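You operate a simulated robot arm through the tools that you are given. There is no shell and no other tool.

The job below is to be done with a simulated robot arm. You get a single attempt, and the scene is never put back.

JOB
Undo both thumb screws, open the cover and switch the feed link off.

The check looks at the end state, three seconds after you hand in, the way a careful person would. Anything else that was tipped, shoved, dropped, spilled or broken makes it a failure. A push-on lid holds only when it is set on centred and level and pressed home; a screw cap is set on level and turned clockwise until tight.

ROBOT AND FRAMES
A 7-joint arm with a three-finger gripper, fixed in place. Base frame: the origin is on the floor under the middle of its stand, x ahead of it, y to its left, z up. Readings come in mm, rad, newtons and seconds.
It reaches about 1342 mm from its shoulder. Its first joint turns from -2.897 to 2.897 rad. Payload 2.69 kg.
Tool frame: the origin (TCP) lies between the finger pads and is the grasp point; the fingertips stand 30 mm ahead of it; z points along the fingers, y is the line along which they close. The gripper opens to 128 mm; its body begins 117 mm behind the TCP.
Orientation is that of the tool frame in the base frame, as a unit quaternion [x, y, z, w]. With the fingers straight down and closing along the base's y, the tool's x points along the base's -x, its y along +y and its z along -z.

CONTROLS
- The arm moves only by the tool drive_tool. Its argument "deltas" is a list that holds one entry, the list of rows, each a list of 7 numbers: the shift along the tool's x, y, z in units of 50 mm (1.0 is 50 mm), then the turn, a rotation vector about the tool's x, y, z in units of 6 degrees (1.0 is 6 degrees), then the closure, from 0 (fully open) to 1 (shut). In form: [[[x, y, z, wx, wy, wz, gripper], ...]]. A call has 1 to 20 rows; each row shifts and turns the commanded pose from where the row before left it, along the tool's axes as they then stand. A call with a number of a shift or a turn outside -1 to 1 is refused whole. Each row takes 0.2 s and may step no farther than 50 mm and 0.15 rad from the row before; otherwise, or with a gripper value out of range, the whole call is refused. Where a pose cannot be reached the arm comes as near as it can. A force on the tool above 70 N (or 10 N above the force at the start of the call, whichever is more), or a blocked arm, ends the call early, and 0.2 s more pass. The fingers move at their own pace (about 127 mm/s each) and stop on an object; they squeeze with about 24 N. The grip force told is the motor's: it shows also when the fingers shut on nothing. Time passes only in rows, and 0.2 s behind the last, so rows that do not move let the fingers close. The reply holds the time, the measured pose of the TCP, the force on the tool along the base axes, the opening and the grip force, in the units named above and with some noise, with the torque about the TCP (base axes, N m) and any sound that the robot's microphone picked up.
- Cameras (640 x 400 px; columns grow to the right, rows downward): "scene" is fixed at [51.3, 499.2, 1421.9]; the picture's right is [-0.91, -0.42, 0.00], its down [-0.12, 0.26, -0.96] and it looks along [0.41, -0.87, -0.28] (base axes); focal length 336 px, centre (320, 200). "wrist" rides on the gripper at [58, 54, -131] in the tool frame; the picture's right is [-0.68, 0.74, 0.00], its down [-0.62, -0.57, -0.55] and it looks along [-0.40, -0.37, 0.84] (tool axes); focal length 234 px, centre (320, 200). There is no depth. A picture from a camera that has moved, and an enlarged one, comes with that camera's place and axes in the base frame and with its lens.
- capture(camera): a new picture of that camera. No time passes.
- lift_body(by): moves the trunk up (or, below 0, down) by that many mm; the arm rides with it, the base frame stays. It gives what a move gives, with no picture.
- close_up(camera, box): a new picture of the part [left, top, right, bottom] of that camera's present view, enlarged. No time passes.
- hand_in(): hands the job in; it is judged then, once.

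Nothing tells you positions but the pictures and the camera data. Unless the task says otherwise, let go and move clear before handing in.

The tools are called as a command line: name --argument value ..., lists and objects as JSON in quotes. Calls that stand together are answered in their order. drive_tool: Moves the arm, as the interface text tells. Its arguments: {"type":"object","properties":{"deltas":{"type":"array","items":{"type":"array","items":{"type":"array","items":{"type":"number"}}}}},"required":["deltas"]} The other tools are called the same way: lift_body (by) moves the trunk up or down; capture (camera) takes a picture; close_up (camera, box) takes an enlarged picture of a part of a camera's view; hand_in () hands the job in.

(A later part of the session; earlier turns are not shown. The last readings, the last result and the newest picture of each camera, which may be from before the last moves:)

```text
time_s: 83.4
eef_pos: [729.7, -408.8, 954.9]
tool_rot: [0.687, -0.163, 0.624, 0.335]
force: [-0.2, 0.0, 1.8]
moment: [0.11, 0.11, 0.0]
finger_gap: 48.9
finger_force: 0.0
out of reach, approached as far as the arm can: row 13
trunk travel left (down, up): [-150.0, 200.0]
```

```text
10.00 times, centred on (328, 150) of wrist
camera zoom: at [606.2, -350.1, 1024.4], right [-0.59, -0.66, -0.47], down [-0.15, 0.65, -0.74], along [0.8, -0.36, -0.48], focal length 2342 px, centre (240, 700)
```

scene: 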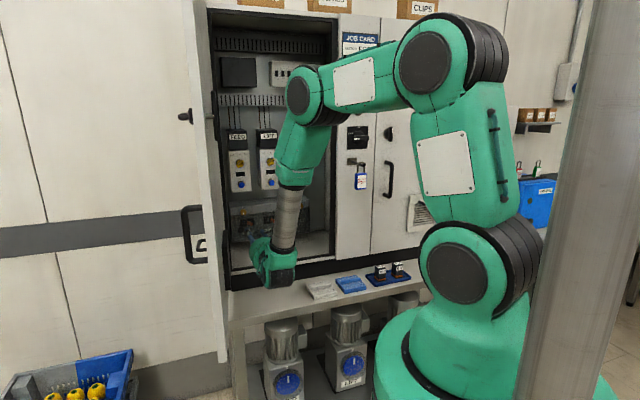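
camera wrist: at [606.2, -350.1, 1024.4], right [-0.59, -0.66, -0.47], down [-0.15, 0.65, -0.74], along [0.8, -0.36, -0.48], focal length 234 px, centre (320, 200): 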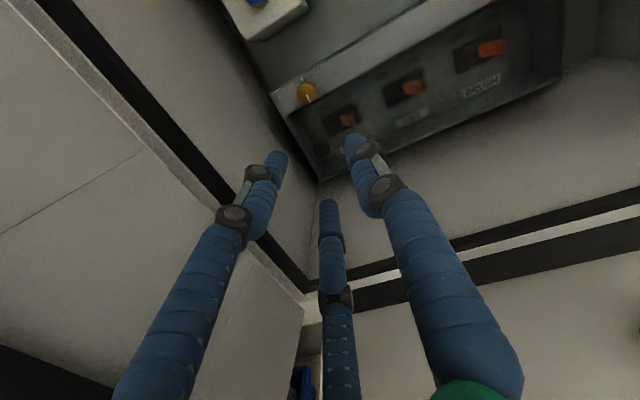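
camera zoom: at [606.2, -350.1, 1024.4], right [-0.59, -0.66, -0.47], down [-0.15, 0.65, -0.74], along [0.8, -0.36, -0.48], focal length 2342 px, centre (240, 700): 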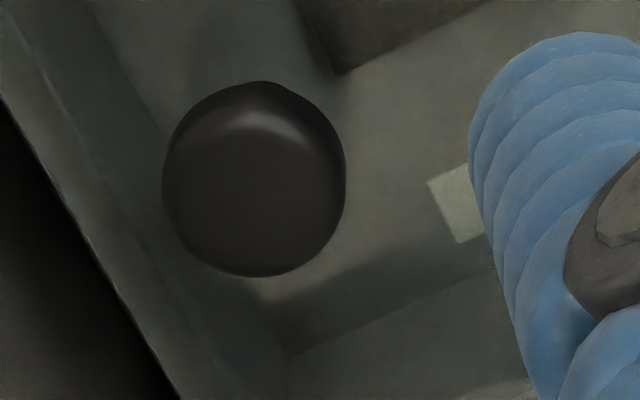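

Knob centre is at about a=254.5, z=920, d=988. I'll move to a standoff about 25 mm in front of it.

drive_tool --deltas '[[[-0.147, -0.124, 0.655, 0, 0, 0, 0.62], [-0.147, -0.124, 0.655, 0, 0, 0, 0.62], [-0.147, -0.124, 0.655, 0, 0, 0, 0.62], [-0.147, -0.124, 0.655, 0, 0, 0, 0.62]]]'

capture --camera "wrist"

close_up --camera "wrist" --box '[260, 110, 388, 220]'

capture --camera "scene"

```text
time_s: 84.4
eef_pos: [841.5, -481.0, 916.9]
tool_rot: [0.69, -0.152, 0.628, 0.326]
force: [-0.1, 0.7, 1.0]
moment: [-0.02, -0.03, 0.02]
finger_gap: 48.6
finger_force: 0.1
trunk travel left (down, up): [-150.0, 200.0]
```

```text
taken
camera wrist: at [715.5, -425.5, 986.7], right [-0.57, -0.68, -0.46], down [-0.17, 0.65, -0.74], along [0.8, -0.34, -0.49], focal length 234 px, centre (320, 200)
```

wrist: 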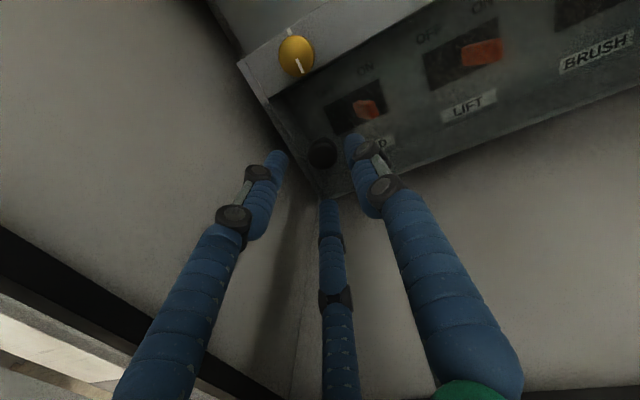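

```text
3.64 times, centred on (324, 165) of wrist
camera zoom: at [715.5, -425.5, 986.7], right [-0.57, -0.68, -0.46], down [-0.17, 0.65, -0.74], along [0.8, -0.34, -0.49], focal length 852 px, centre (306, 327)
```

zoom: 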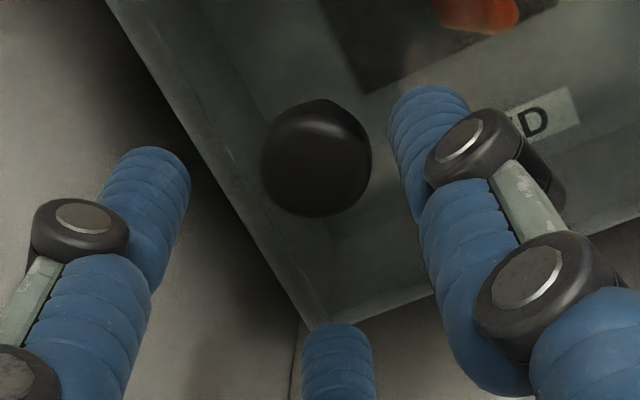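

```text
taken
```

scene: 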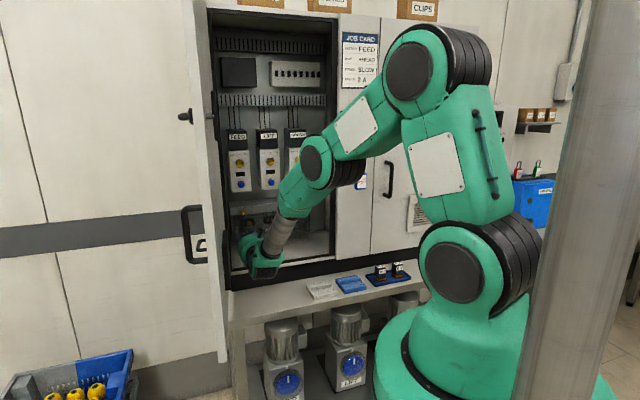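

The knob is slightly off the tool axis. I'll correct by a few millimetres and step in.

drive_tool --deltas '[[[0.024, 0.095, 0, 0, 0, 0, 0.62], [0, 0, 0.22, 0, 0, 0, 0.62], [0, 0, 0.22, 0, 0, 0, 0.62]]]'

close_up --camera "wrist" --box '[260, 110, 388, 220]'

close_up --camera "scene" --box '[200, 180, 320, 290]'

```text
time_s: 85.2
eef_pos: [850.2, -493.9, 924.3]
tool_rot: [0.69, -0.154, 0.627, 0.329]
force: [0.3, 0.2, 1.2]
moment: [0.03, 0.03, 0.0]
finger_gap: 48.9
finger_force: 0.1
out of reach, approached as far as the arm can: row 2
trunk travel left (down, up): [-150.0, 200.0]
```

```text
3.64 times, centred on (324, 165) of wrist
camera zoom: at [725.1, -438.9, 995.2], right [-0.57, -0.68, -0.46], down [-0.17, 0.65, -0.74], along [0.8, -0.35, -0.49], focal length 852 px, centre (306, 327)
```

zoom: 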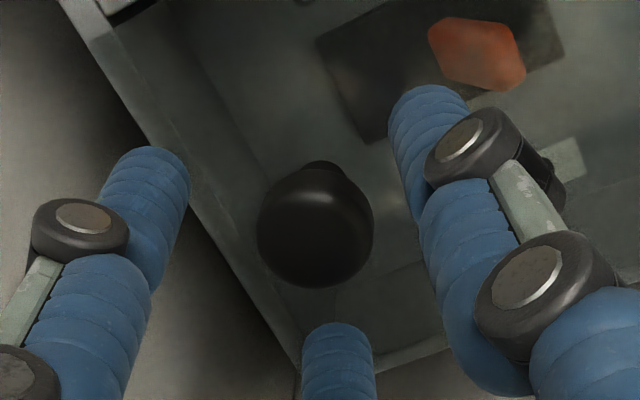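

```text
3.64 times, centred on (260, 235) of scene
camera zoom: at [51.3, 499.2, 1421.9], right [-0.91, -0.42, 0.0], down [-0.12, 0.26, -0.96], along [0.41, -0.87, -0.28], focal length 1223 px, centre (538, 73)
```

zoom: 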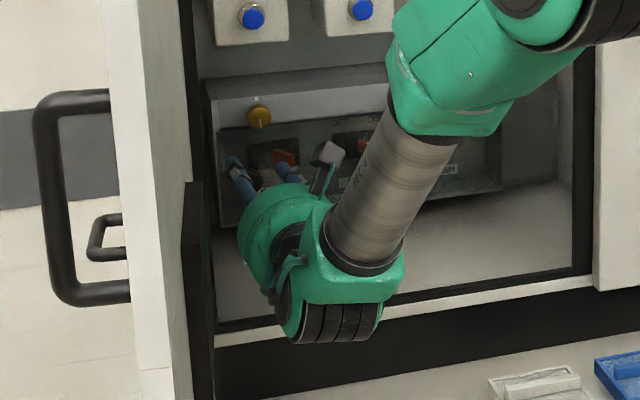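

I'll take out a bit of the left yaw (it's near the reach limit), correct height, and move in around the knob.

drive_tool --deltas '[[[0, 0, 0, -0.4, -0.108, 0, 0.62], [-0.1, -0.062, 0, 0, 0, 0, 0.62]]]'

close_up --camera "wrist" --box '[260, 110, 388, 220]'

```text
time_s: 85.8
eef_pos: [851.8, -494.8, 920.0]
tool_rot: [0.687, -0.166, 0.621, 0.341]
force: [-0.1, 0.6, 0.4]
moment: [0.04, -0.04, 0.0]
finger_gap: 48.7
finger_force: 0.0
trunk travel left (down, up): [-150.0, 200.0]
```

```text
3.64 times, centred on (324, 165) of wrist
camera zoom: at [729.7, -433.3, 989.0], right [-0.6, -0.66, -0.46], down [-0.14, 0.65, -0.74], along [0.79, -0.38, -0.48], focal length 852 px, centre (306, 327)
```

zoom: 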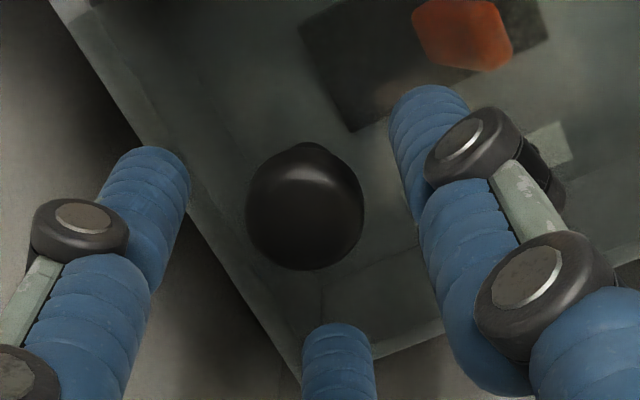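

Now well centred. Advance 14 mm and close on the knob.

drive_tool --deltas '[[[0, 0, 0.14, 0, 0, 0, 0.62], [0, 0, 0.14, 0, 0, 0, 0.62], [0, 0, 0, 0, 0, 0, 0.8], [0, 0, 0, 0, 0, 0, 1], [0, 0, 0, 0, 0, 0, 1], [0, 0, 0, 0, 0, 0, 1]]]'

close_up --camera "wrist" --box '[260, 110, 388, 220]'

```text
time_s: 87.2
eef_pos: [863.0, -502.5, 917.7]
tool_rot: [0.687, -0.167, 0.62, 0.34]
force: [4.9, 6.0, -2.6]
moment: [0.01, 0.05, 0.23]
finger_gap: 24.8
finger_force: 45.0
trunk travel left (down, up): [-150.0, 200.0]
```

```text
3.64 times, centred on (324, 165) of wrist
camera zoom: at [740.4, -442.7, 988.3], right [-0.6, -0.66, -0.46], down [-0.14, 0.65, -0.74], along [0.79, -0.38, -0.49], focal length 852 px, centre (306, 327)
```

zoom: 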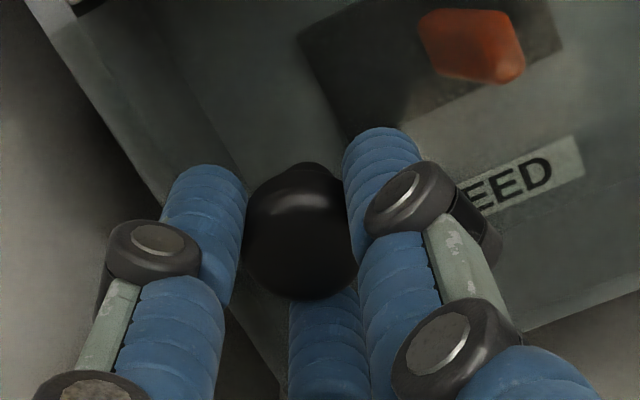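

Knob gripped. I'll pull out gently in small steps and watch the force to learn which way the cover hinges.

drive_tool --deltas '[[[0, 0, -0.06, 0, 0, 0, 1], [0, 0, -0.06, 0, 0, 0, 1]]]'

capture --camera "wrist"

close_up --camera "scene" --box '[200, 180, 320, 290]'

```text
time_s: 87.8
eef_pos: [857.8, -499.9, 918.8]
tool_rot: [0.687, -0.167, 0.62, 0.341]
force: [5.6, 3.5, -1.1]
moment: [0.07, 0.21, 0.73]
finger_gap: 24.9
finger_force: 45.0
trunk travel left (down, up): [-150.0, 200.0]
```

```text
taken
camera wrist: at [735.9, -438.6, 988.1], right [-0.6, -0.66, -0.46], down [-0.14, 0.65, -0.74], along [0.79, -0.38, -0.49], focal length 234 px, centre (320, 200)
```

wrist: 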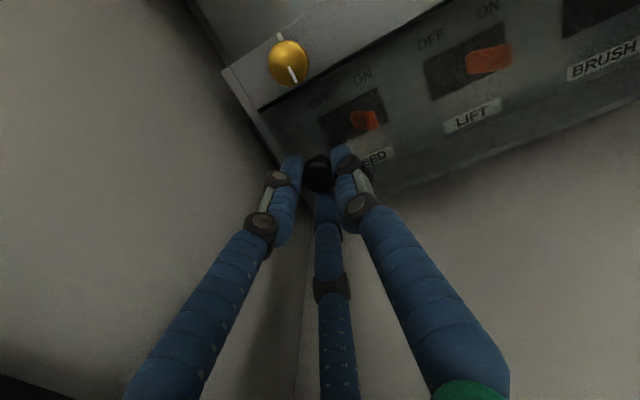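

```text
3.64 times, centred on (260, 235) of scene
camera zoom: at [51.3, 499.2, 1421.9], right [-0.91, -0.42, 0.0], down [-0.12, 0.26, -0.96], along [0.41, -0.87, -0.28], focal length 1223 px, centre (538, 73)
```

zoom: 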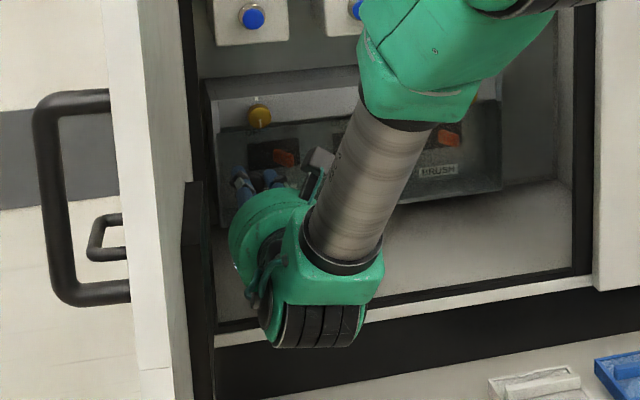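

It came out about 6 mm with hardly any force. I'll pull a further 15 mm and look for a change in the cover.

drive_tool --deltas '[[[0, 0, -0.1, 0, 0, 0, 1], [0, 0, -0.1, 0, 0, 0, 1], [0, 0, -0.1, 0, 0, 0, 1]]]'

capture --camera "wrist"

close_up --camera "wrist" --box '[230, 60, 390, 200]'

close_up --camera "scene" --box '[200, 180, 320, 290]'

```text
time_s: 88.6
eef_pos: [845.3, -490.2, 917.9]
tool_rot: [0.686, -0.168, 0.621, 0.34]
force: [-1.8, -4.6, 3.2]
moment: [0.01, 0.04, 0.25]
finger_gap: 24.7
finger_force: 44.6
trunk travel left (down, up): [-150.0, 200.0]
```

```text
taken
camera wrist: at [724.1, -429.1, 988.0], right [-0.6, -0.65, -0.46], down [-0.14, 0.66, -0.74], along [0.79, -0.38, -0.48], focal length 234 px, centre (320, 200)
```

wrist: 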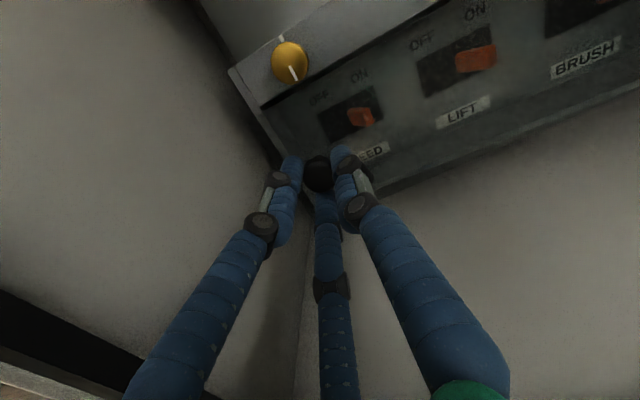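

```text
2.86 times, centred on (310, 130) of wrist
camera zoom: at [724.1, -429.1, 988.0], right [-0.6, -0.65, -0.46], down [-0.14, 0.66, -0.74], along [0.79, -0.38, -0.48], focal length 669 px, centre (349, 400)
```

zoom: 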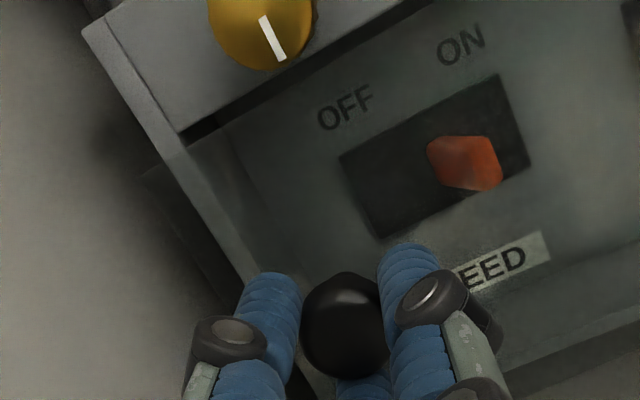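

```text
3.64 times, centred on (260, 235) of scene
camera zoom: at [51.3, 499.2, 1421.9], right [-0.91, -0.42, 0.0], down [-0.12, 0.26, -0.96], along [0.41, -0.87, -0.28], focal length 1223 px, centre (538, 73)
```

zoom: 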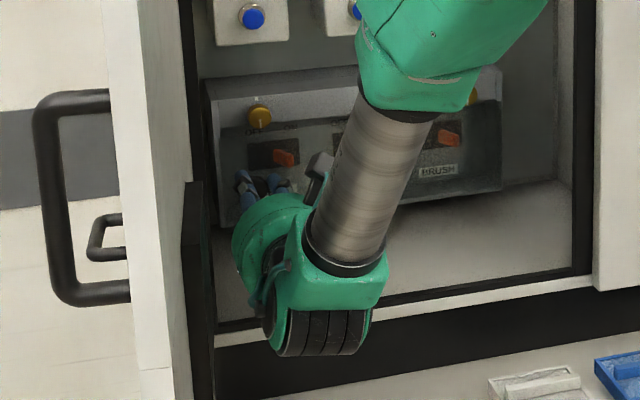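

The clear pane itself is swinging out, hinged on its right side, while the strip with the screws stays put. I'll follow its arc to about 12° and check forces.

drive_tool --deltas '[[[-0.006, 0.024, -0.193, 0, 0, 0, 1], [-0.006, 0.024, -0.193, 0, 0, 0, 1], [-0.01, 0.037, -0.202, 0, 0, 0, 1], [-0.01, 0.037, -0.202, 0, 0, 0, 1]]]'

capture --camera "wrist"

close_up --camera "scene" --box '[200, 180, 320, 290]'

```text
time_s: 89.6
eef_pos: [812.4, -468.1, 917.8]
tool_rot: [0.686, -0.169, 0.62, 0.342]
force: [-6.9, -12.9, 0.8]
moment: [0.09, 0.09, -0.28]
finger_gap: 25.0
finger_force: 45.0
trunk travel left (down, up): [-150.0, 200.0]
```

```text
taken
camera wrist: at [690.5, -407.4, 988.0], right [-0.6, -0.65, -0.46], down [-0.14, 0.66, -0.74], along [0.79, -0.38, -0.49], focal length 234 px, centre (320, 200)
```

wrist: 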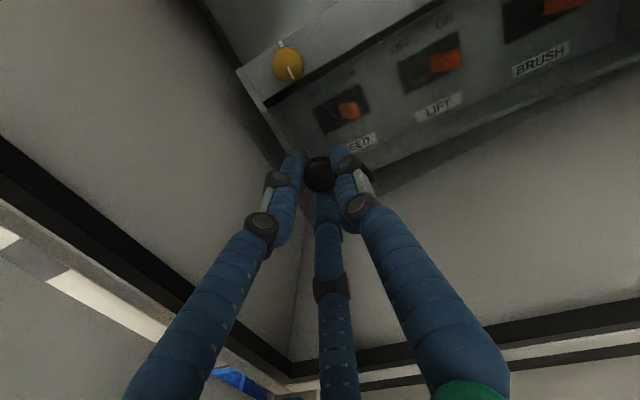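

```text
3.64 times, centred on (260, 235) of scene
camera zoom: at [51.3, 499.2, 1421.9], right [-0.91, -0.42, 0.0], down [-0.12, 0.26, -0.96], along [0.41, -0.87, -0.28], focal length 1223 px, centre (538, 73)
```

zoom: 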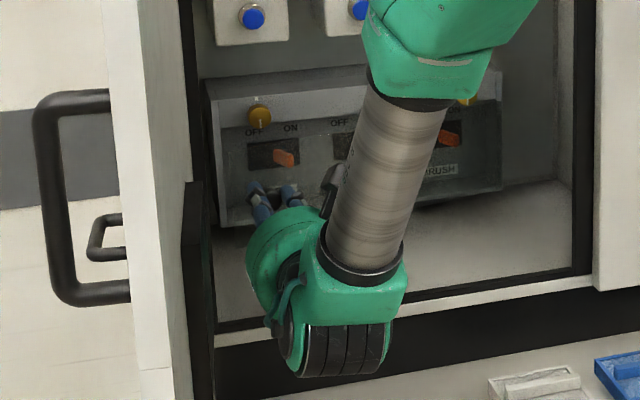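

It opens smoothly, with a modest sideways pull towards the hinge. I'll keep following the arc to about 20°, adding a bit more sideways.

drive_tool --deltas '[[[-0.019, 0.072, -0.2, 0, 0, 0, 1], [-0.019, 0.072, -0.2, 0, 0, 0, 1], [-0.02, 0.074, -0.195, 0, 0, 0, 1], [-0.02, 0.074, -0.195, 0, 0, 0, 1]]]'

capture --camera "wrist"

close_up --camera "scene" --box '[200, 180, 320, 290]'

```text
time_s: 90.6
eef_pos: [773.4, -451.2, 918.2]
tool_rot: [0.687, -0.168, 0.62, 0.34]
force: [-0.2, -5.5, 1.2]
moment: [0.11, 0.13, 0.36]
finger_gap: 24.7
finger_force: 45.7
trunk travel left (down, up): [-150.0, 200.0]
```

```text
taken
camera wrist: at [651.5, -390.5, 988.2], right [-0.6, -0.66, -0.46], down [-0.14, 0.65, -0.74], along [0.79, -0.38, -0.49], focal length 234 px, centre (320, 200)
```

wrist: 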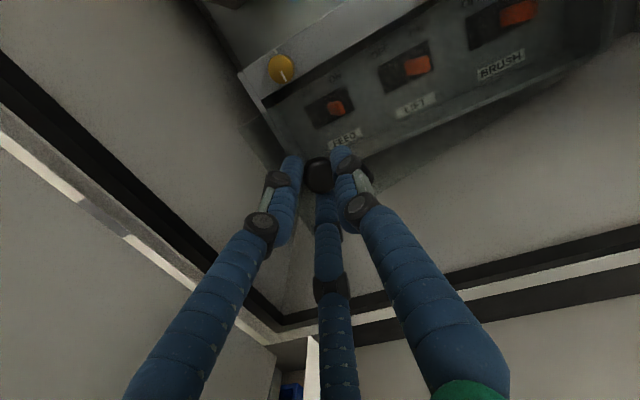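

```text
3.64 times, centred on (260, 235) of scene
camera zoom: at [51.3, 499.2, 1421.9], right [-0.91, -0.42, 0.0], down [-0.12, 0.26, -0.96], along [0.41, -0.87, -0.28], focal length 1223 px, centre (538, 73)
```

zoom: 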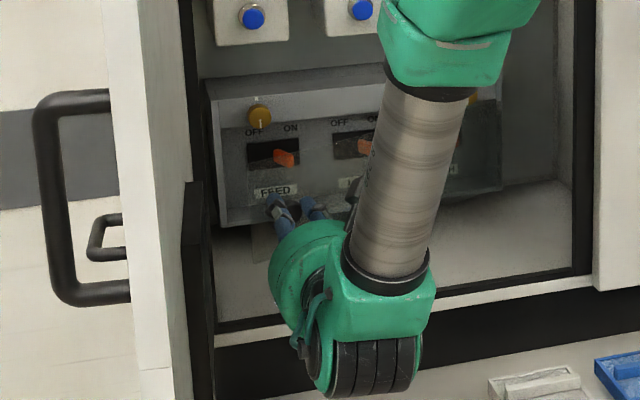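

About 20° open with low forces. I'll carry on to about 30°.

drive_tool --deltas '[[[-0.027, 0.103, -0.235, 0, 0, 0, 1], [-0.028, 0.103, -0.235, 0, 0, 0, 1], [-0.033, 0.124, -0.227, 0, 0, 0, 1], [-0.033, 0.124, -0.227, 0, 0, 0, 1]]]'

capture --camera "wrist"

close_up --camera "scene" --box '[200, 180, 320, 290]'

```text
time_s: 91.6
eef_pos: [724.3, -438.5, 917.6]
tool_rot: [0.686, -0.168, 0.621, 0.34]
force: [0.0, -5.2, 1.8]
moment: [0.26, 0.16, 0.08]
finger_gap: 24.7
finger_force: 45.0
trunk travel left (down, up): [-150.0, 200.0]
```

```text
taken
camera wrist: at [601.5, -377.0, 988.1], right [-0.6, -0.65, -0.46], down [-0.14, 0.66, -0.74], along [0.79, -0.38, -0.49], focal length 234 px, centre (320, 200)
```

wrist: 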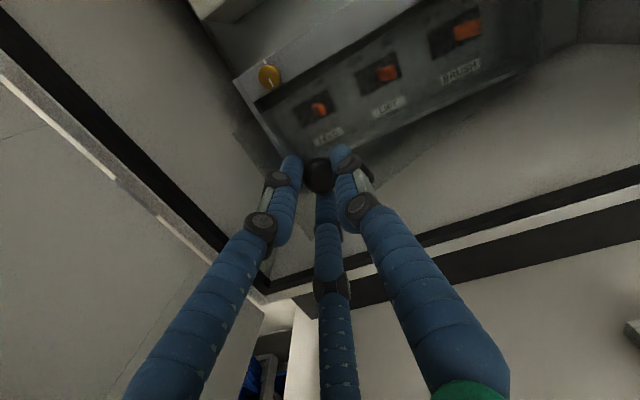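

```text
3.64 times, centred on (260, 235) of scene
camera zoom: at [51.3, 499.2, 1421.9], right [-0.91, -0.42, 0.0], down [-0.12, 0.26, -0.96], along [0.41, -0.87, -0.28], focal length 1223 px, centre (538, 73)
```

zoom: 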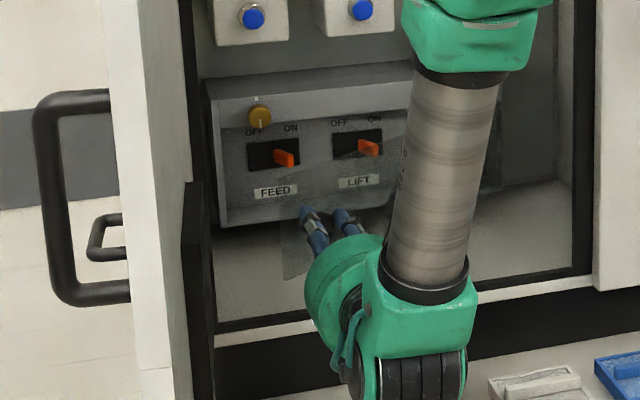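

About 30° open and the grip still slides along nicely. On to about 40°.

drive_tool --deltas '[[[-0.037, 0.137, -0.214, 0, 0, 0, 1], [-0.037, 0.137, -0.214, 0, 0, 0, 1], [-0.041, 0.155, -0.202, 0, 0, 0, 1], [-0.041, 0.155, -0.202, 0, 0, 0, 1]]]'

capture --camera "wrist"

close_up --camera "scene" --box '[200, 180, 340, 290]'

```text
time_s: 92.6
eef_pos: [677.0, -425.7, 917.9]
tool_rot: [0.686, -0.17, 0.618, 0.343]
force: [-1.0, -1.4, 7.7]
moment: [0.29, 0.27, -0.56]
finger_gap: 23.1
finger_force: 42.7
out of reach, approached as far as the arm can: row 4
trunk travel left (down, up): [-150.0, 200.0]
```

```text
taken
camera wrist: at [556.3, -364.1, 988.1], right [-0.6, -0.65, -0.46], down [-0.14, 0.66, -0.74], along [0.78, -0.38, -0.49], focal length 234 px, centre (320, 200)
```

wrist: 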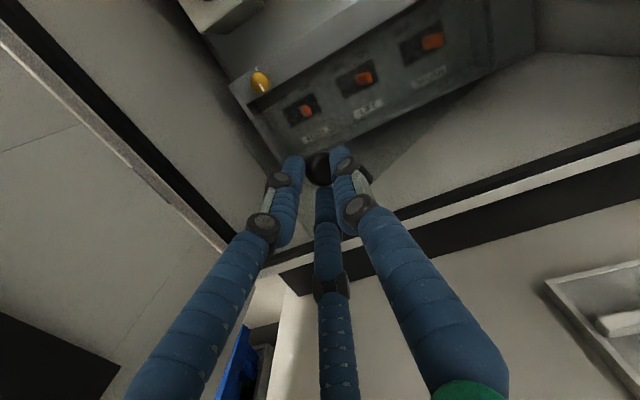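

```text
3.64 times, centred on (270, 235) of scene
camera zoom: at [51.3, 499.2, 1421.9], right [-0.91, -0.42, 0.0], down [-0.12, 0.26, -0.96], along [0.41, -0.87, -0.28], focal length 1223 px, centre (502, 73)
```

zoom: 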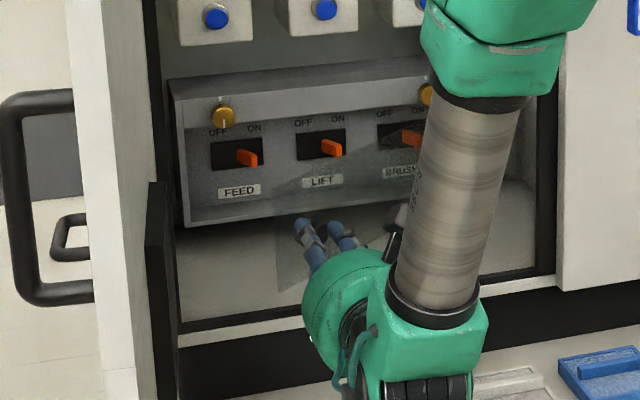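

About 40° open. I'll let go of the knob, back off, and see whether the pane stays.

drive_tool --deltas '[[[0, 0, 0, 0, 0, 0, 0.62], [0, 0, 0, 0, 0, 0, 0.62], [0, 0, -0.3, 0, 0, 0, 0.62], [0, 0, -0.5, 0, 0, 0, 0.62], [0, 0, -0.6, 0, 0, 0, 0.62]]]'

capture --camera "wrist"

close_up --camera "scene" --box '[200, 180, 340, 290]'

```text
time_s: 93.8
eef_pos: [625.7, -377.5, 918.5]
tool_rot: [0.686, -0.167, 0.62, 0.341]
force: [-0.6, -0.9, 0.1]
moment: [0.01, 0.03, 0.0]
finger_gap: 48.5
finger_force: 0.0
trunk travel left (down, up): [-150.0, 200.0]
```

```text
taken
camera wrist: at [503.7, -316.2, 989.0], right [-0.6, -0.65, -0.46], down [-0.14, 0.65, -0.74], along [0.79, -0.38, -0.48], focal length 234 px, centre (320, 200)
```

wrist: 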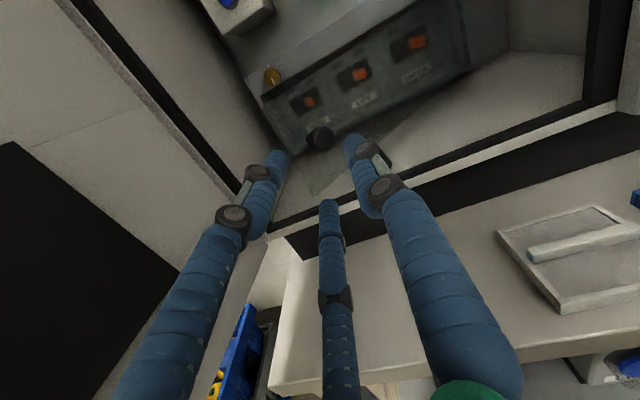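

```text
3.64 times, centred on (270, 235) of scene
camera zoom: at [51.3, 499.2, 1421.9], right [-0.91, -0.42, 0.0], down [-0.12, 0.26, -0.96], along [0.41, -0.87, -0.28], focal length 1223 px, centre (502, 73)
```

zoom: 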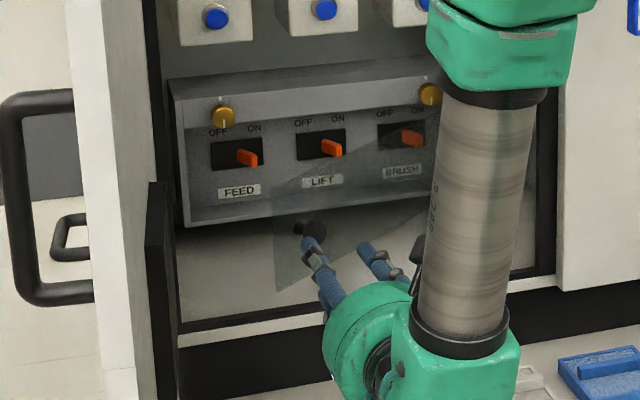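

The pane stays put at about 40°. I'll close the fingers, go around to its free left edge, and sweep it further open from the inside.

drive_tool --deltas '[[[0.193, -0.719, 0.034, 0, 0, 0, 0.8], [0.193, -0.719, 0.034, 0, 0, 0, 1], [0, 0, 0, 0, 0, -0.952, 1], [0, 0, 0, 0, 0, -0.952, 1], [0, 0, 0, 0, 0, -0.952, 1], [0, 0, 0, 0, 0, -0.952, 1], [0, 0, 0, 0, 0, -0.952, 1], [0, 0, 0, 0, 0, -0.952, 1], [0, 0, 0, 0, 0, -0.952, 1]]]'

capture --camera "wrist"

close_up --camera "scene" --box '[180, 150, 360, 300]'

```text
time_s: 95.8
eef_pos: [677.7, -324.4, 918.5]
tool_rot: [0.702, 0.078, 0.466, 0.533]
force: [-0.6, 0.0, -0.9]
moment: [0.0, 0.03, 0.01]
finger_gap: 2.3
finger_force: 23.9
trunk travel left (down, up): [-150.0, 200.0]
```

```text
taken
camera wrist: at [592.2, -224.1, 995.4], right [-0.66, -0.72, 0.22], down [-0.53, 0.24, -0.82], along [0.54, -0.65, -0.53], focal length 234 px, centre (320, 200)
```

wrist: 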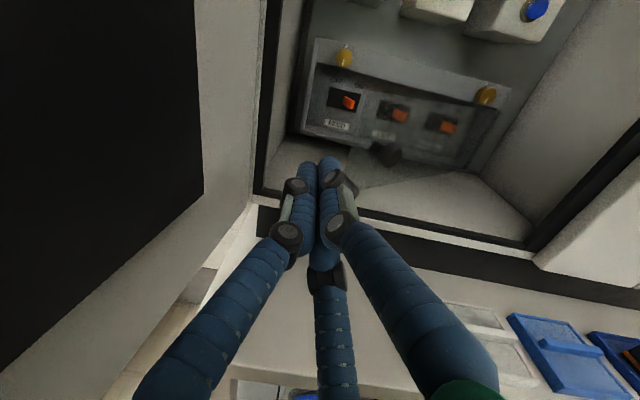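

```text
2.67 times, centred on (270, 225) of scene
camera zoom: at [51.3, 499.2, 1421.9], right [-0.91, -0.42, 0.0], down [-0.12, 0.26, -0.96], along [0.41, -0.87, -0.28], focal length 897 px, centre (453, 133)
```

zoom: 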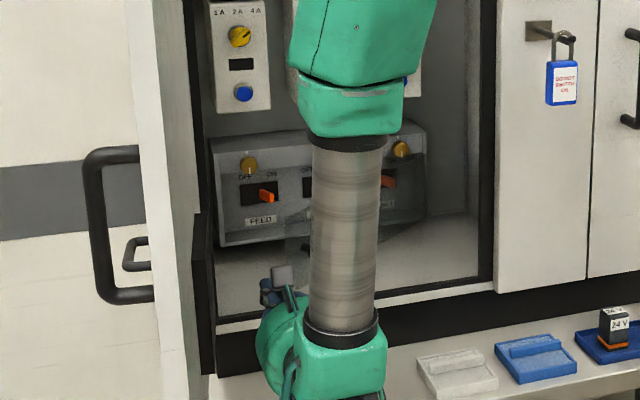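

close_up --camera "wrist" --box '[270, 30, 530, 210]'

```text
2.22 times, centred on (400, 120) of wrist
camera zoom: at [592.2, -224.1, 995.4], right [-0.66, -0.72, 0.22], down [-0.53, 0.24, -0.82], along [0.54, -0.65, -0.53], focal length 520 px, centre (142, 378)
```

zoom: 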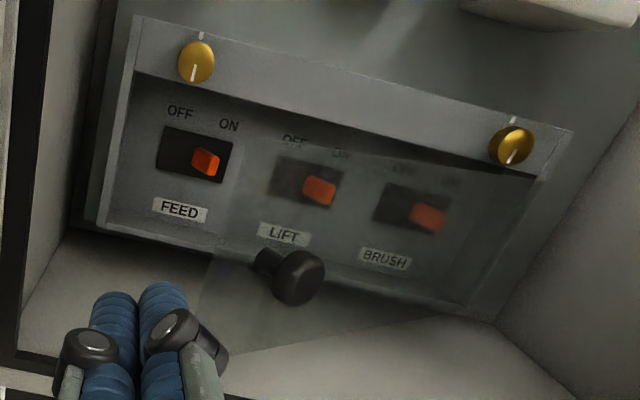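

I can now see the whole pane: its free left edge is at about a≈220, d≈812. My closed fingers can pass left of it, so I'll advance past the edge.

drive_tool --deltas '[[[0.04, -0.03, 0.6, 0, 0, 0, 1], [0, 0, 0.6, 0, 0, 0, 1], [0, 0, 0.6, 0, 0, 0, 1], [0, 0, 0.6, 0, 0, 0, 1]]]'

capture --camera "wrist"

close_up --camera "wrist" --box '[240, 60, 500, 240]'

capture --camera "scene"

```text
time_s: 96.8
eef_pos: [767.7, -403.9, 917.3]
tool_rot: [0.702, 0.078, 0.466, 0.532]
force: [0.0, -0.1, 0.2]
moment: [0.04, 0.04, -0.02]
finger_gap: 2.2
finger_force: 23.8
trunk travel left (down, up): [-150.0, 200.0]
```

```text
taken
camera wrist: at [682.3, -303.4, 995.0], right [-0.66, -0.72, 0.22], down [-0.53, 0.24, -0.82], along [0.54, -0.65, -0.53], focal length 234 px, centre (320, 200)
```

wrist: 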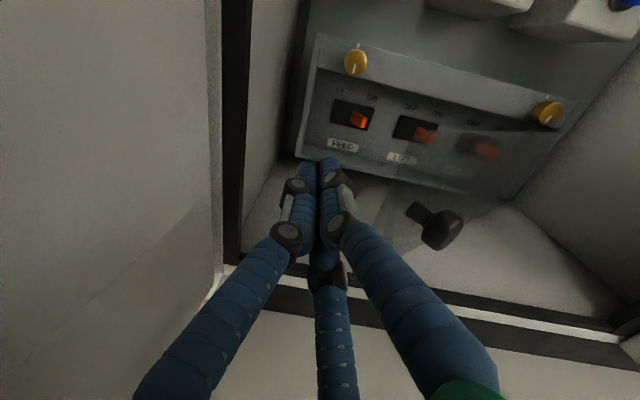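

```text
2.22 times, centred on (370, 150) of wrist
camera zoom: at [682.3, -303.4, 995.0], right [-0.66, -0.72, 0.22], down [-0.53, 0.24, -0.82], along [0.54, -0.65, -0.53], focal length 520 px, centre (209, 311)
```

zoom: 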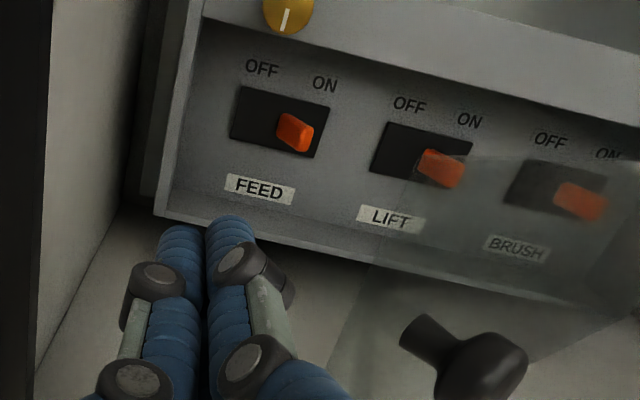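

```text
taken
```

scene: 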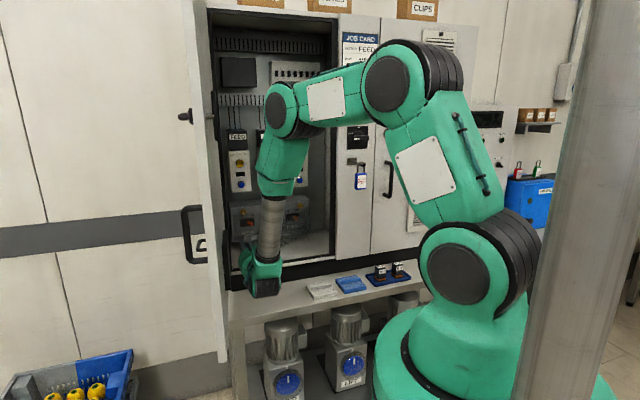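

The fingers are past the pane edge on its inner side. Now I'll sweep right, pushing the pane further open, watching force.

drive_tool --deltas '[[[-0.328, 0.228, 0, 0, 0, 0, 1], [-0.328, 0.228, 0, 0, 0, 0, 1], [-0.328, 0.228, -0.1, 0, 0, 0, 1]]]'

close_up --camera "wrist" --box '[240, 60, 500, 240]'

close_up --camera "scene" --box '[200, 180, 340, 290]'

```text
time_s: 97.6
eef_pos: [729.0, -441.9, 915.0]
tool_rot: [0.703, 0.078, 0.465, 0.532]
force: [0.2, 24.1, -6.7]
moment: [-0.59, -0.62, -1.3]
finger_gap: 2.2
finger_force: 24.2
out of reach, approached as far as the arm can: row 3
trunk travel left (down, up): [-150.0, 200.0]
```

```text
2.22 times, centred on (370, 150) of wrist
camera zoom: at [644.9, -341.0, 993.7], right [-0.66, -0.72, 0.22], down [-0.53, 0.24, -0.81], along [0.54, -0.65, -0.54], focal length 520 px, centre (209, 311)
```

zoom: 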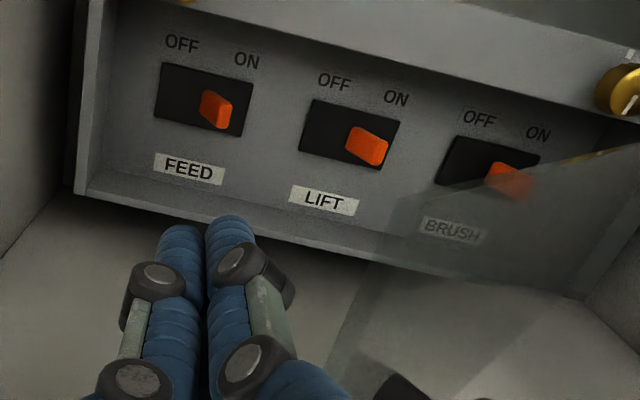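

```text
3.64 times, centred on (270, 235) of scene
camera zoom: at [51.3, 499.2, 1421.9], right [-0.91, -0.42, 0.0], down [-0.12, 0.26, -0.96], along [0.41, -0.87, -0.28], focal length 1223 px, centre (502, 73)
```

zoom: 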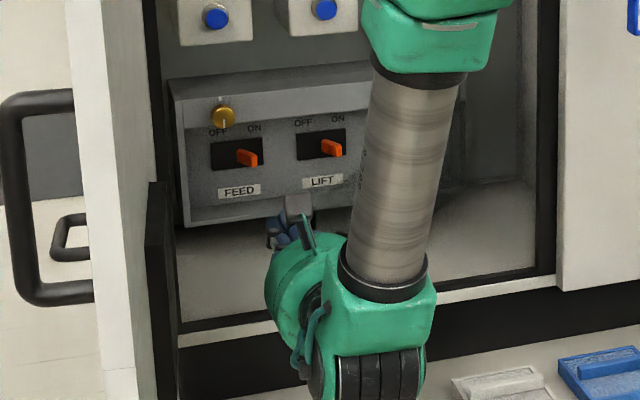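

The pane moved further and contact force is moderate. I'll yaw the hand right so I can continue the sweep within reach, then draw back and push on.

drive_tool --deltas '[[[0, 0, -0.2, -0.4, -0.58, 0, 1], [0, 0, -0.2, -0.4, -0.58, 0, 1], [0, 0, -0.2, -0.4, -0.58, 0, 1]]]'

capture --camera "wrist"

close_up --camera "scene" --box '[200, 180, 340, 290]'

```text
time_s: 98.4
eef_pos: [710.5, -420.8, 918.1]
tool_rot: [0.707, -0.001, 0.404, 0.58]
force: [-0.9, -0.4, -0.1]
moment: [-0.01, -0.01, 0.06]
finger_gap: 2.5
finger_force: 24.0
trunk travel left (down, up): [-150.0, 200.0]
```

```text
taken
camera wrist: at [649.5, -305.5, 995.7], right [-0.8, -0.56, 0.22], down [-0.46, 0.35, -0.82], along [0.38, -0.75, -0.54], focal length 234 px, centre (320, 200)
```

wrist: 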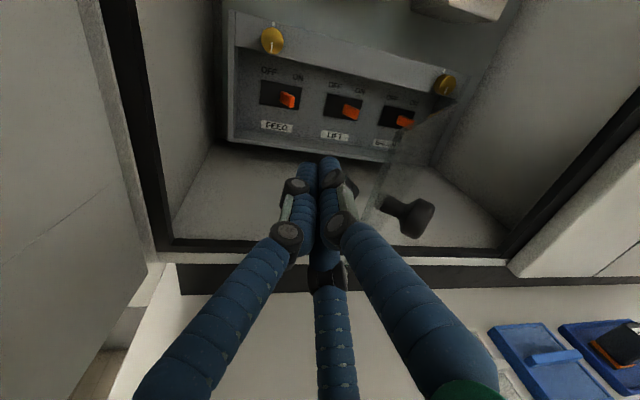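

```text
3.64 times, centred on (270, 235) of scene
camera zoom: at [51.3, 499.2, 1421.9], right [-0.91, -0.42, 0.0], down [-0.12, 0.26, -0.96], along [0.41, -0.87, -0.28], focal length 1223 px, centre (502, 73)
```

zoom: 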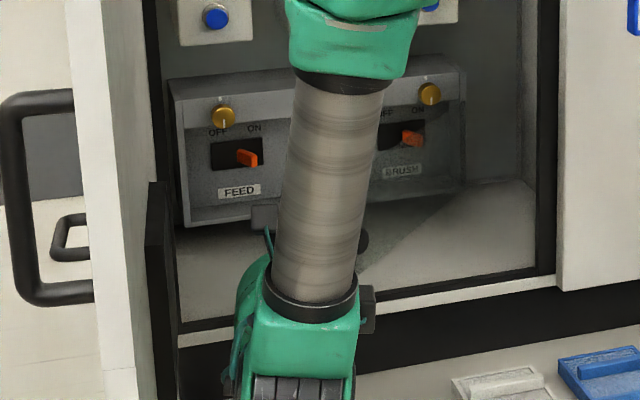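

Contact released as I yawed; the pane is at about 48°. Continuing the sweep to the right while drawing back.

drive_tool --deltas '[[[-0.348, 0.242, -0.096, 0, 0, 0, 1], [-0.348, 0.242, -0.096, 0, 0, 0, 1], [-0.348, 0.242, -0.096, 0, 0, 0, 1], [-0.348, 0.242, -0.096, 0, 0, 0, 1]]]'

capture --camera "wrist"

close_up --camera "scene" --box '[220, 160, 380, 290]'

```text
time_s: 99.4
eef_pos: [630.0, -454.7, 918.1]
tool_rot: [0.707, -0.001, 0.405, 0.579]
force: [0.1, -0.1, -0.1]
moment: [-0.02, 0.01, -0.01]
finger_gap: 2.2
finger_force: 24.4
trunk travel left (down, up): [-150.0, 200.0]
```

```text
taken
camera wrist: at [569.2, -338.6, 995.6], right [-0.8, -0.56, 0.22], down [-0.46, 0.35, -0.82], along [0.38, -0.75, -0.54], focal length 234 px, centre (320, 200)
```

wrist: 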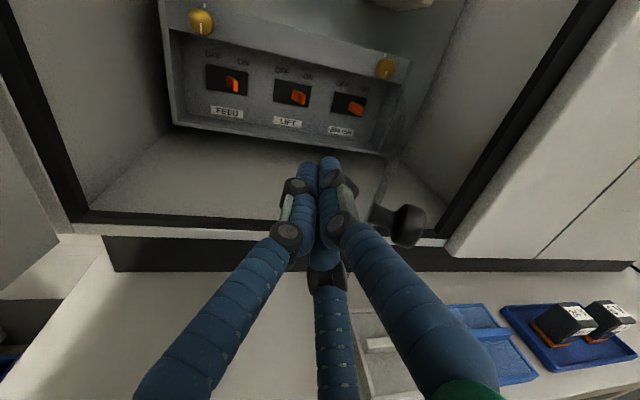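

```text
3.08 times, centred on (300, 225) of scene
camera zoom: at [51.3, 499.2, 1421.9], right [-0.91, -0.42, 0.0], down [-0.12, 0.26, -0.96], along [0.41, -0.87, -0.28], focal length 1035 px, centre (382, 123)
```

zoom: 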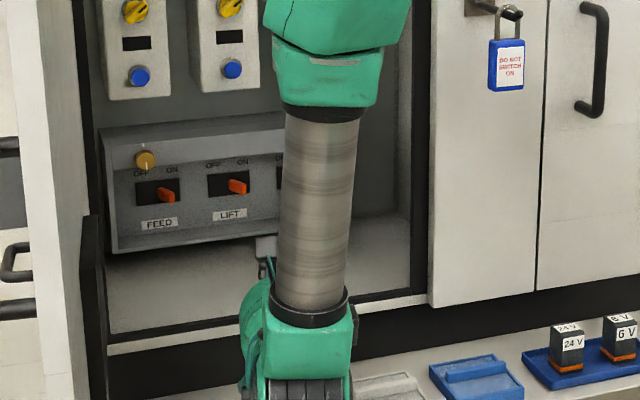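

The pane is now at about 64° and moving freely. Continuing.

drive_tool --deltas '[[[-0.348, 0.242, -0.06, 0, 0, 0, 1], [-0.348, 0.242, -0.06, 0, 0, 0, 1], [-0.348, 0.242, -0.06, 0, 0, 0, 1], [-0.348, 0.242, -0.06, 0, 0, 0, 1]]]'

capture --camera "wrist"

capture --camera "scene"

```text
time_s: 100.4
eef_pos: [555.3, -494.2, 917.2]
tool_rot: [0.707, -0.001, 0.405, 0.58]
force: [-0.8, 0.0, 0.7]
moment: [-0.03, -0.03, -0.02]
finger_gap: 2.2
finger_force: 23.3
trunk travel left (down, up): [-150.0, 200.0]
```

```text
taken
camera wrist: at [492.9, -377.4, 995.3], right [-0.8, -0.56, 0.22], down [-0.46, 0.35, -0.82], along [0.38, -0.75, -0.54], focal length 234 px, centre (320, 200)
```

wrist: 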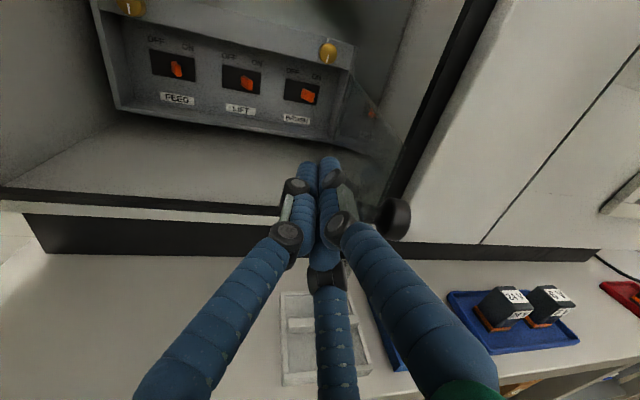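

```text
taken
```

scene: 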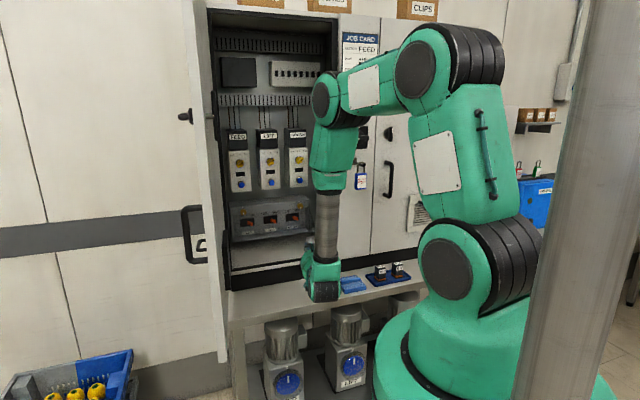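

About 80° open now. One more small push to roughly 88°.

drive_tool --deltas '[[[-0.33, 0.23, -0.06, 0, 0, 0, 1], [-0.33, 0.23, -0.06, 0, 0, 0, 1], [-0.15, 0.105, 0, 0, 0, 0, 1]]]'

capture --camera "wrist"

close_up --camera "scene" --box '[220, 160, 380, 290]'

```text
time_s: 101.2
eef_pos: [539.5, -519.5, 927.4]
tool_rot: [0.708, -0.002, 0.403, 0.58]
force: [0.9, -0.1, -0.7]
moment: [-0.07, -0.05, -0.03]
finger_gap: 2.3
finger_force: 24.2
out of reach, approached as far as the arm can: row 2, 3
trunk travel left (down, up): [-150.0, 200.0]
```

```text
taken
camera wrist: at [478.4, -402.4, 1005.3], right [-0.8, -0.55, 0.22], down [-0.46, 0.35, -0.82], along [0.38, -0.76, -0.54], focal length 234 px, centre (320, 200)
```

wrist: 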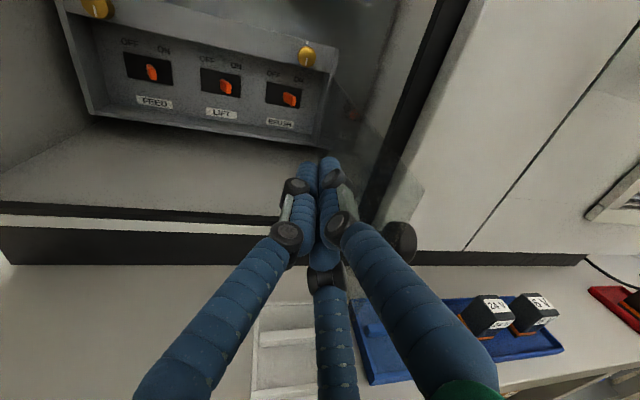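

```text
3.08 times, centred on (300, 225) of scene
camera zoom: at [51.3, 499.2, 1421.9], right [-0.91, -0.42, 0.0], down [-0.12, 0.26, -0.96], along [0.41, -0.87, -0.28], focal length 1035 px, centre (382, 123)
```

zoom: 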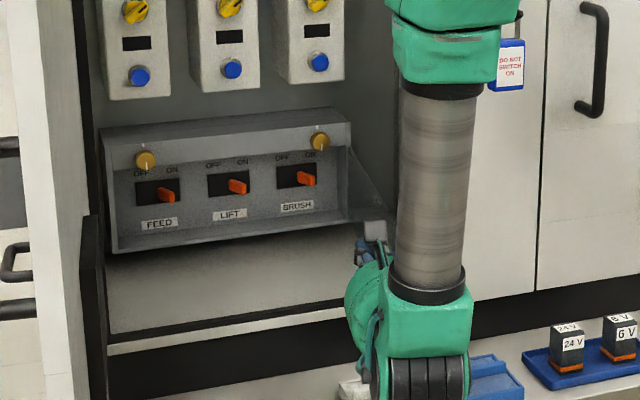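

The cover is now open to about 90° and stays. I'll move away from it to the left, reduce the yaw, and line up in front of the FEED link lever.

drive_tool --deltas '[[[0.655, -0.488, -0.147, 0, 0, 0, 1], [0.655, -0.488, -0.147, 0, 0, 0, 1], [0.655, -0.488, -0.147, 0, 0, 0, 1], [0.655, -0.488, -0.147, 0, 0, 0, 1], [0, 0, 0, 0.572, 0.819, 0, 1]]]'

capture --camera "wrist"

close_up --camera "scene" --box '[220, 160, 380, 290]'

close_up --camera "wrist" --box '[220, 30, 480, 200]'

```text
time_s: 102.4
eef_pos: [656.4, -399.3, 923.4]
tool_rot: [0.706, 0.037, 0.434, 0.558]
force: [1.3, 0.4, -0.4]
moment: [0.0, -0.01, -0.1]
finger_gap: 2.4
finger_force: 23.9
trunk travel left (down, up): [-150.0, 200.0]
```

```text
taken
camera wrist: at [583.4, -290.1, 1000.5], right [-0.74, -0.64, 0.22], down [-0.5, 0.3, -0.82], along [0.46, -0.71, -0.54], focal length 234 px, centre (320, 200)
```

wrist: 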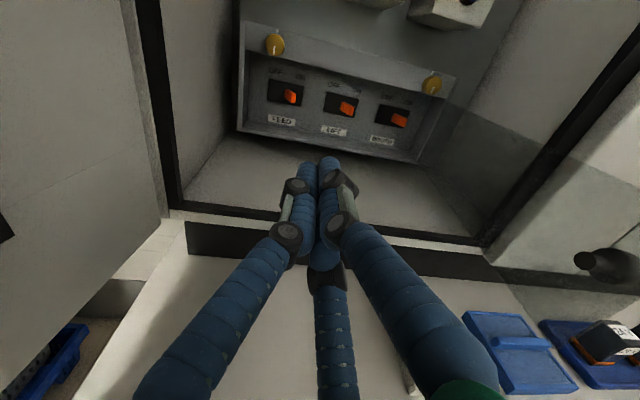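

```text
3.08 times, centred on (300, 225) of scene
camera zoom: at [51.3, 499.2, 1421.9], right [-0.91, -0.42, 0.0], down [-0.12, 0.26, -0.96], along [0.41, -0.87, -0.28], focal length 1035 px, centre (382, 123)
```

zoom: 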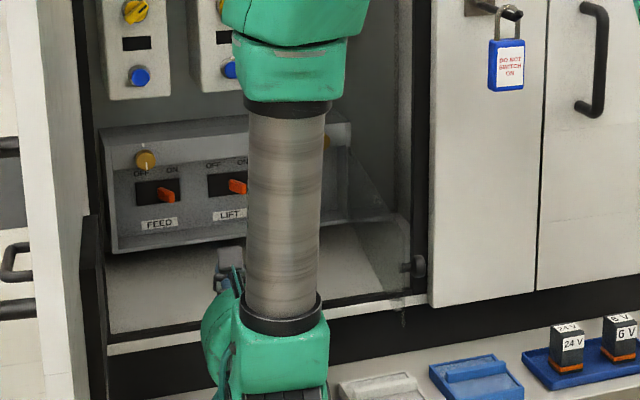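

```text
2.35 times, centred on (350, 115) of wrist
camera zoom: at [583.4, -290.1, 1000.5], right [-0.74, -0.64, 0.22], down [-0.5, 0.3, -0.82], along [0.46, -0.71, -0.54], focal length 551 px, centre (249, 400)
```

zoom: 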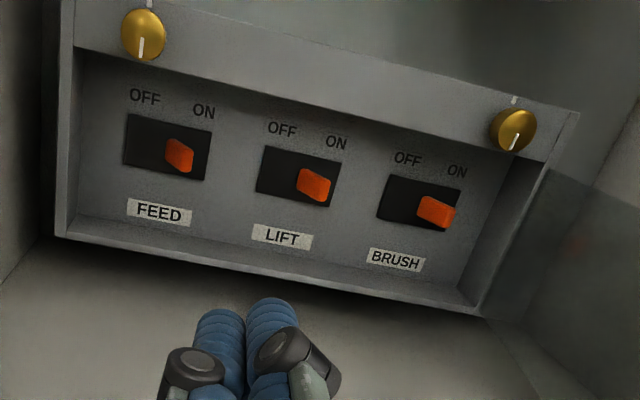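

The cover stands fully open and the three links are clear. FEED's lever is at a≈210, z≈924, about d≈1040, on the ON (right) side. I'll bring the closed fingertips in just to its right, leaving LIFT well clear.

drive_tool --deltas '[[[0.034, -0.021, 0.723, 0, 0, 0, 1], [0.034, -0.021, 0.723, 0, 0, 0, 1], [0.034, -0.021, 0.723, 0, 0, 0, 1], [0.034, -0.021, 0.723, 0, 0, 0, 1], [0.034, -0.021, 0.723, 0, 0, 0, 1], [0.034, -0.021, 0.723, 0, 0, 0, 1]]]'

capture --camera "wrist"

capture --camera "scene"

```text
time_s: 103.8
eef_pos: [807.1, -556.0, 924.0]
tool_rot: [0.706, 0.036, 0.435, 0.558]
force: [-0.4, 0.0, 0.4]
moment: [0.03, 0.0, -0.01]
finger_gap: 2.3
finger_force: 24.2
trunk travel left (down, up): [-150.0, 200.0]
```

```text
taken
camera wrist: at [733.8, -446.9, 1001.2], right [-0.74, -0.64, 0.22], down [-0.5, 0.3, -0.82], along [0.46, -0.71, -0.54], focal length 234 px, centre (320, 200)
```

wrist: 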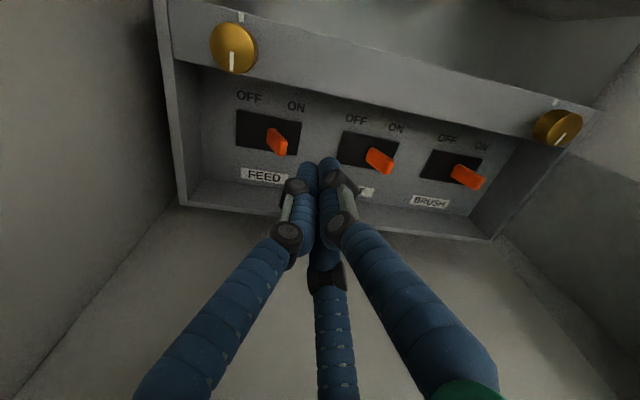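

```text
taken
```

scene: 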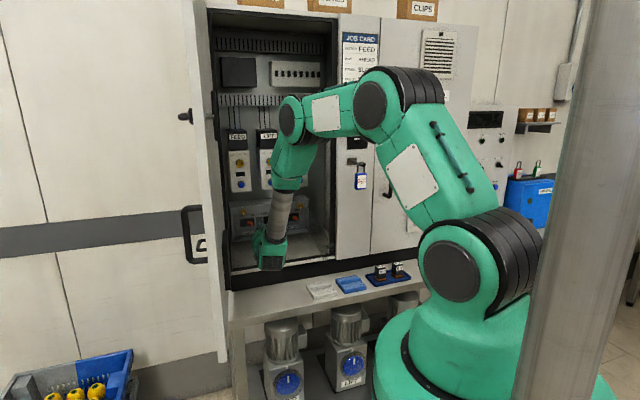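

close_up --camera "wrist" --box '[220, 80, 420, 220]'

```text
2.86 times, centred on (320, 150) of wrist
camera zoom: at [733.8, -446.9, 1001.2], right [-0.74, -0.64, 0.22], down [-0.5, 0.3, -0.82], along [0.46, -0.71, -0.54], focal length 669 px, centre (320, 343)
```

zoom: 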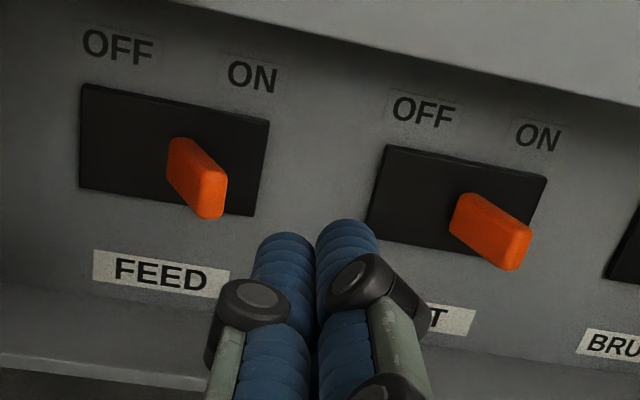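

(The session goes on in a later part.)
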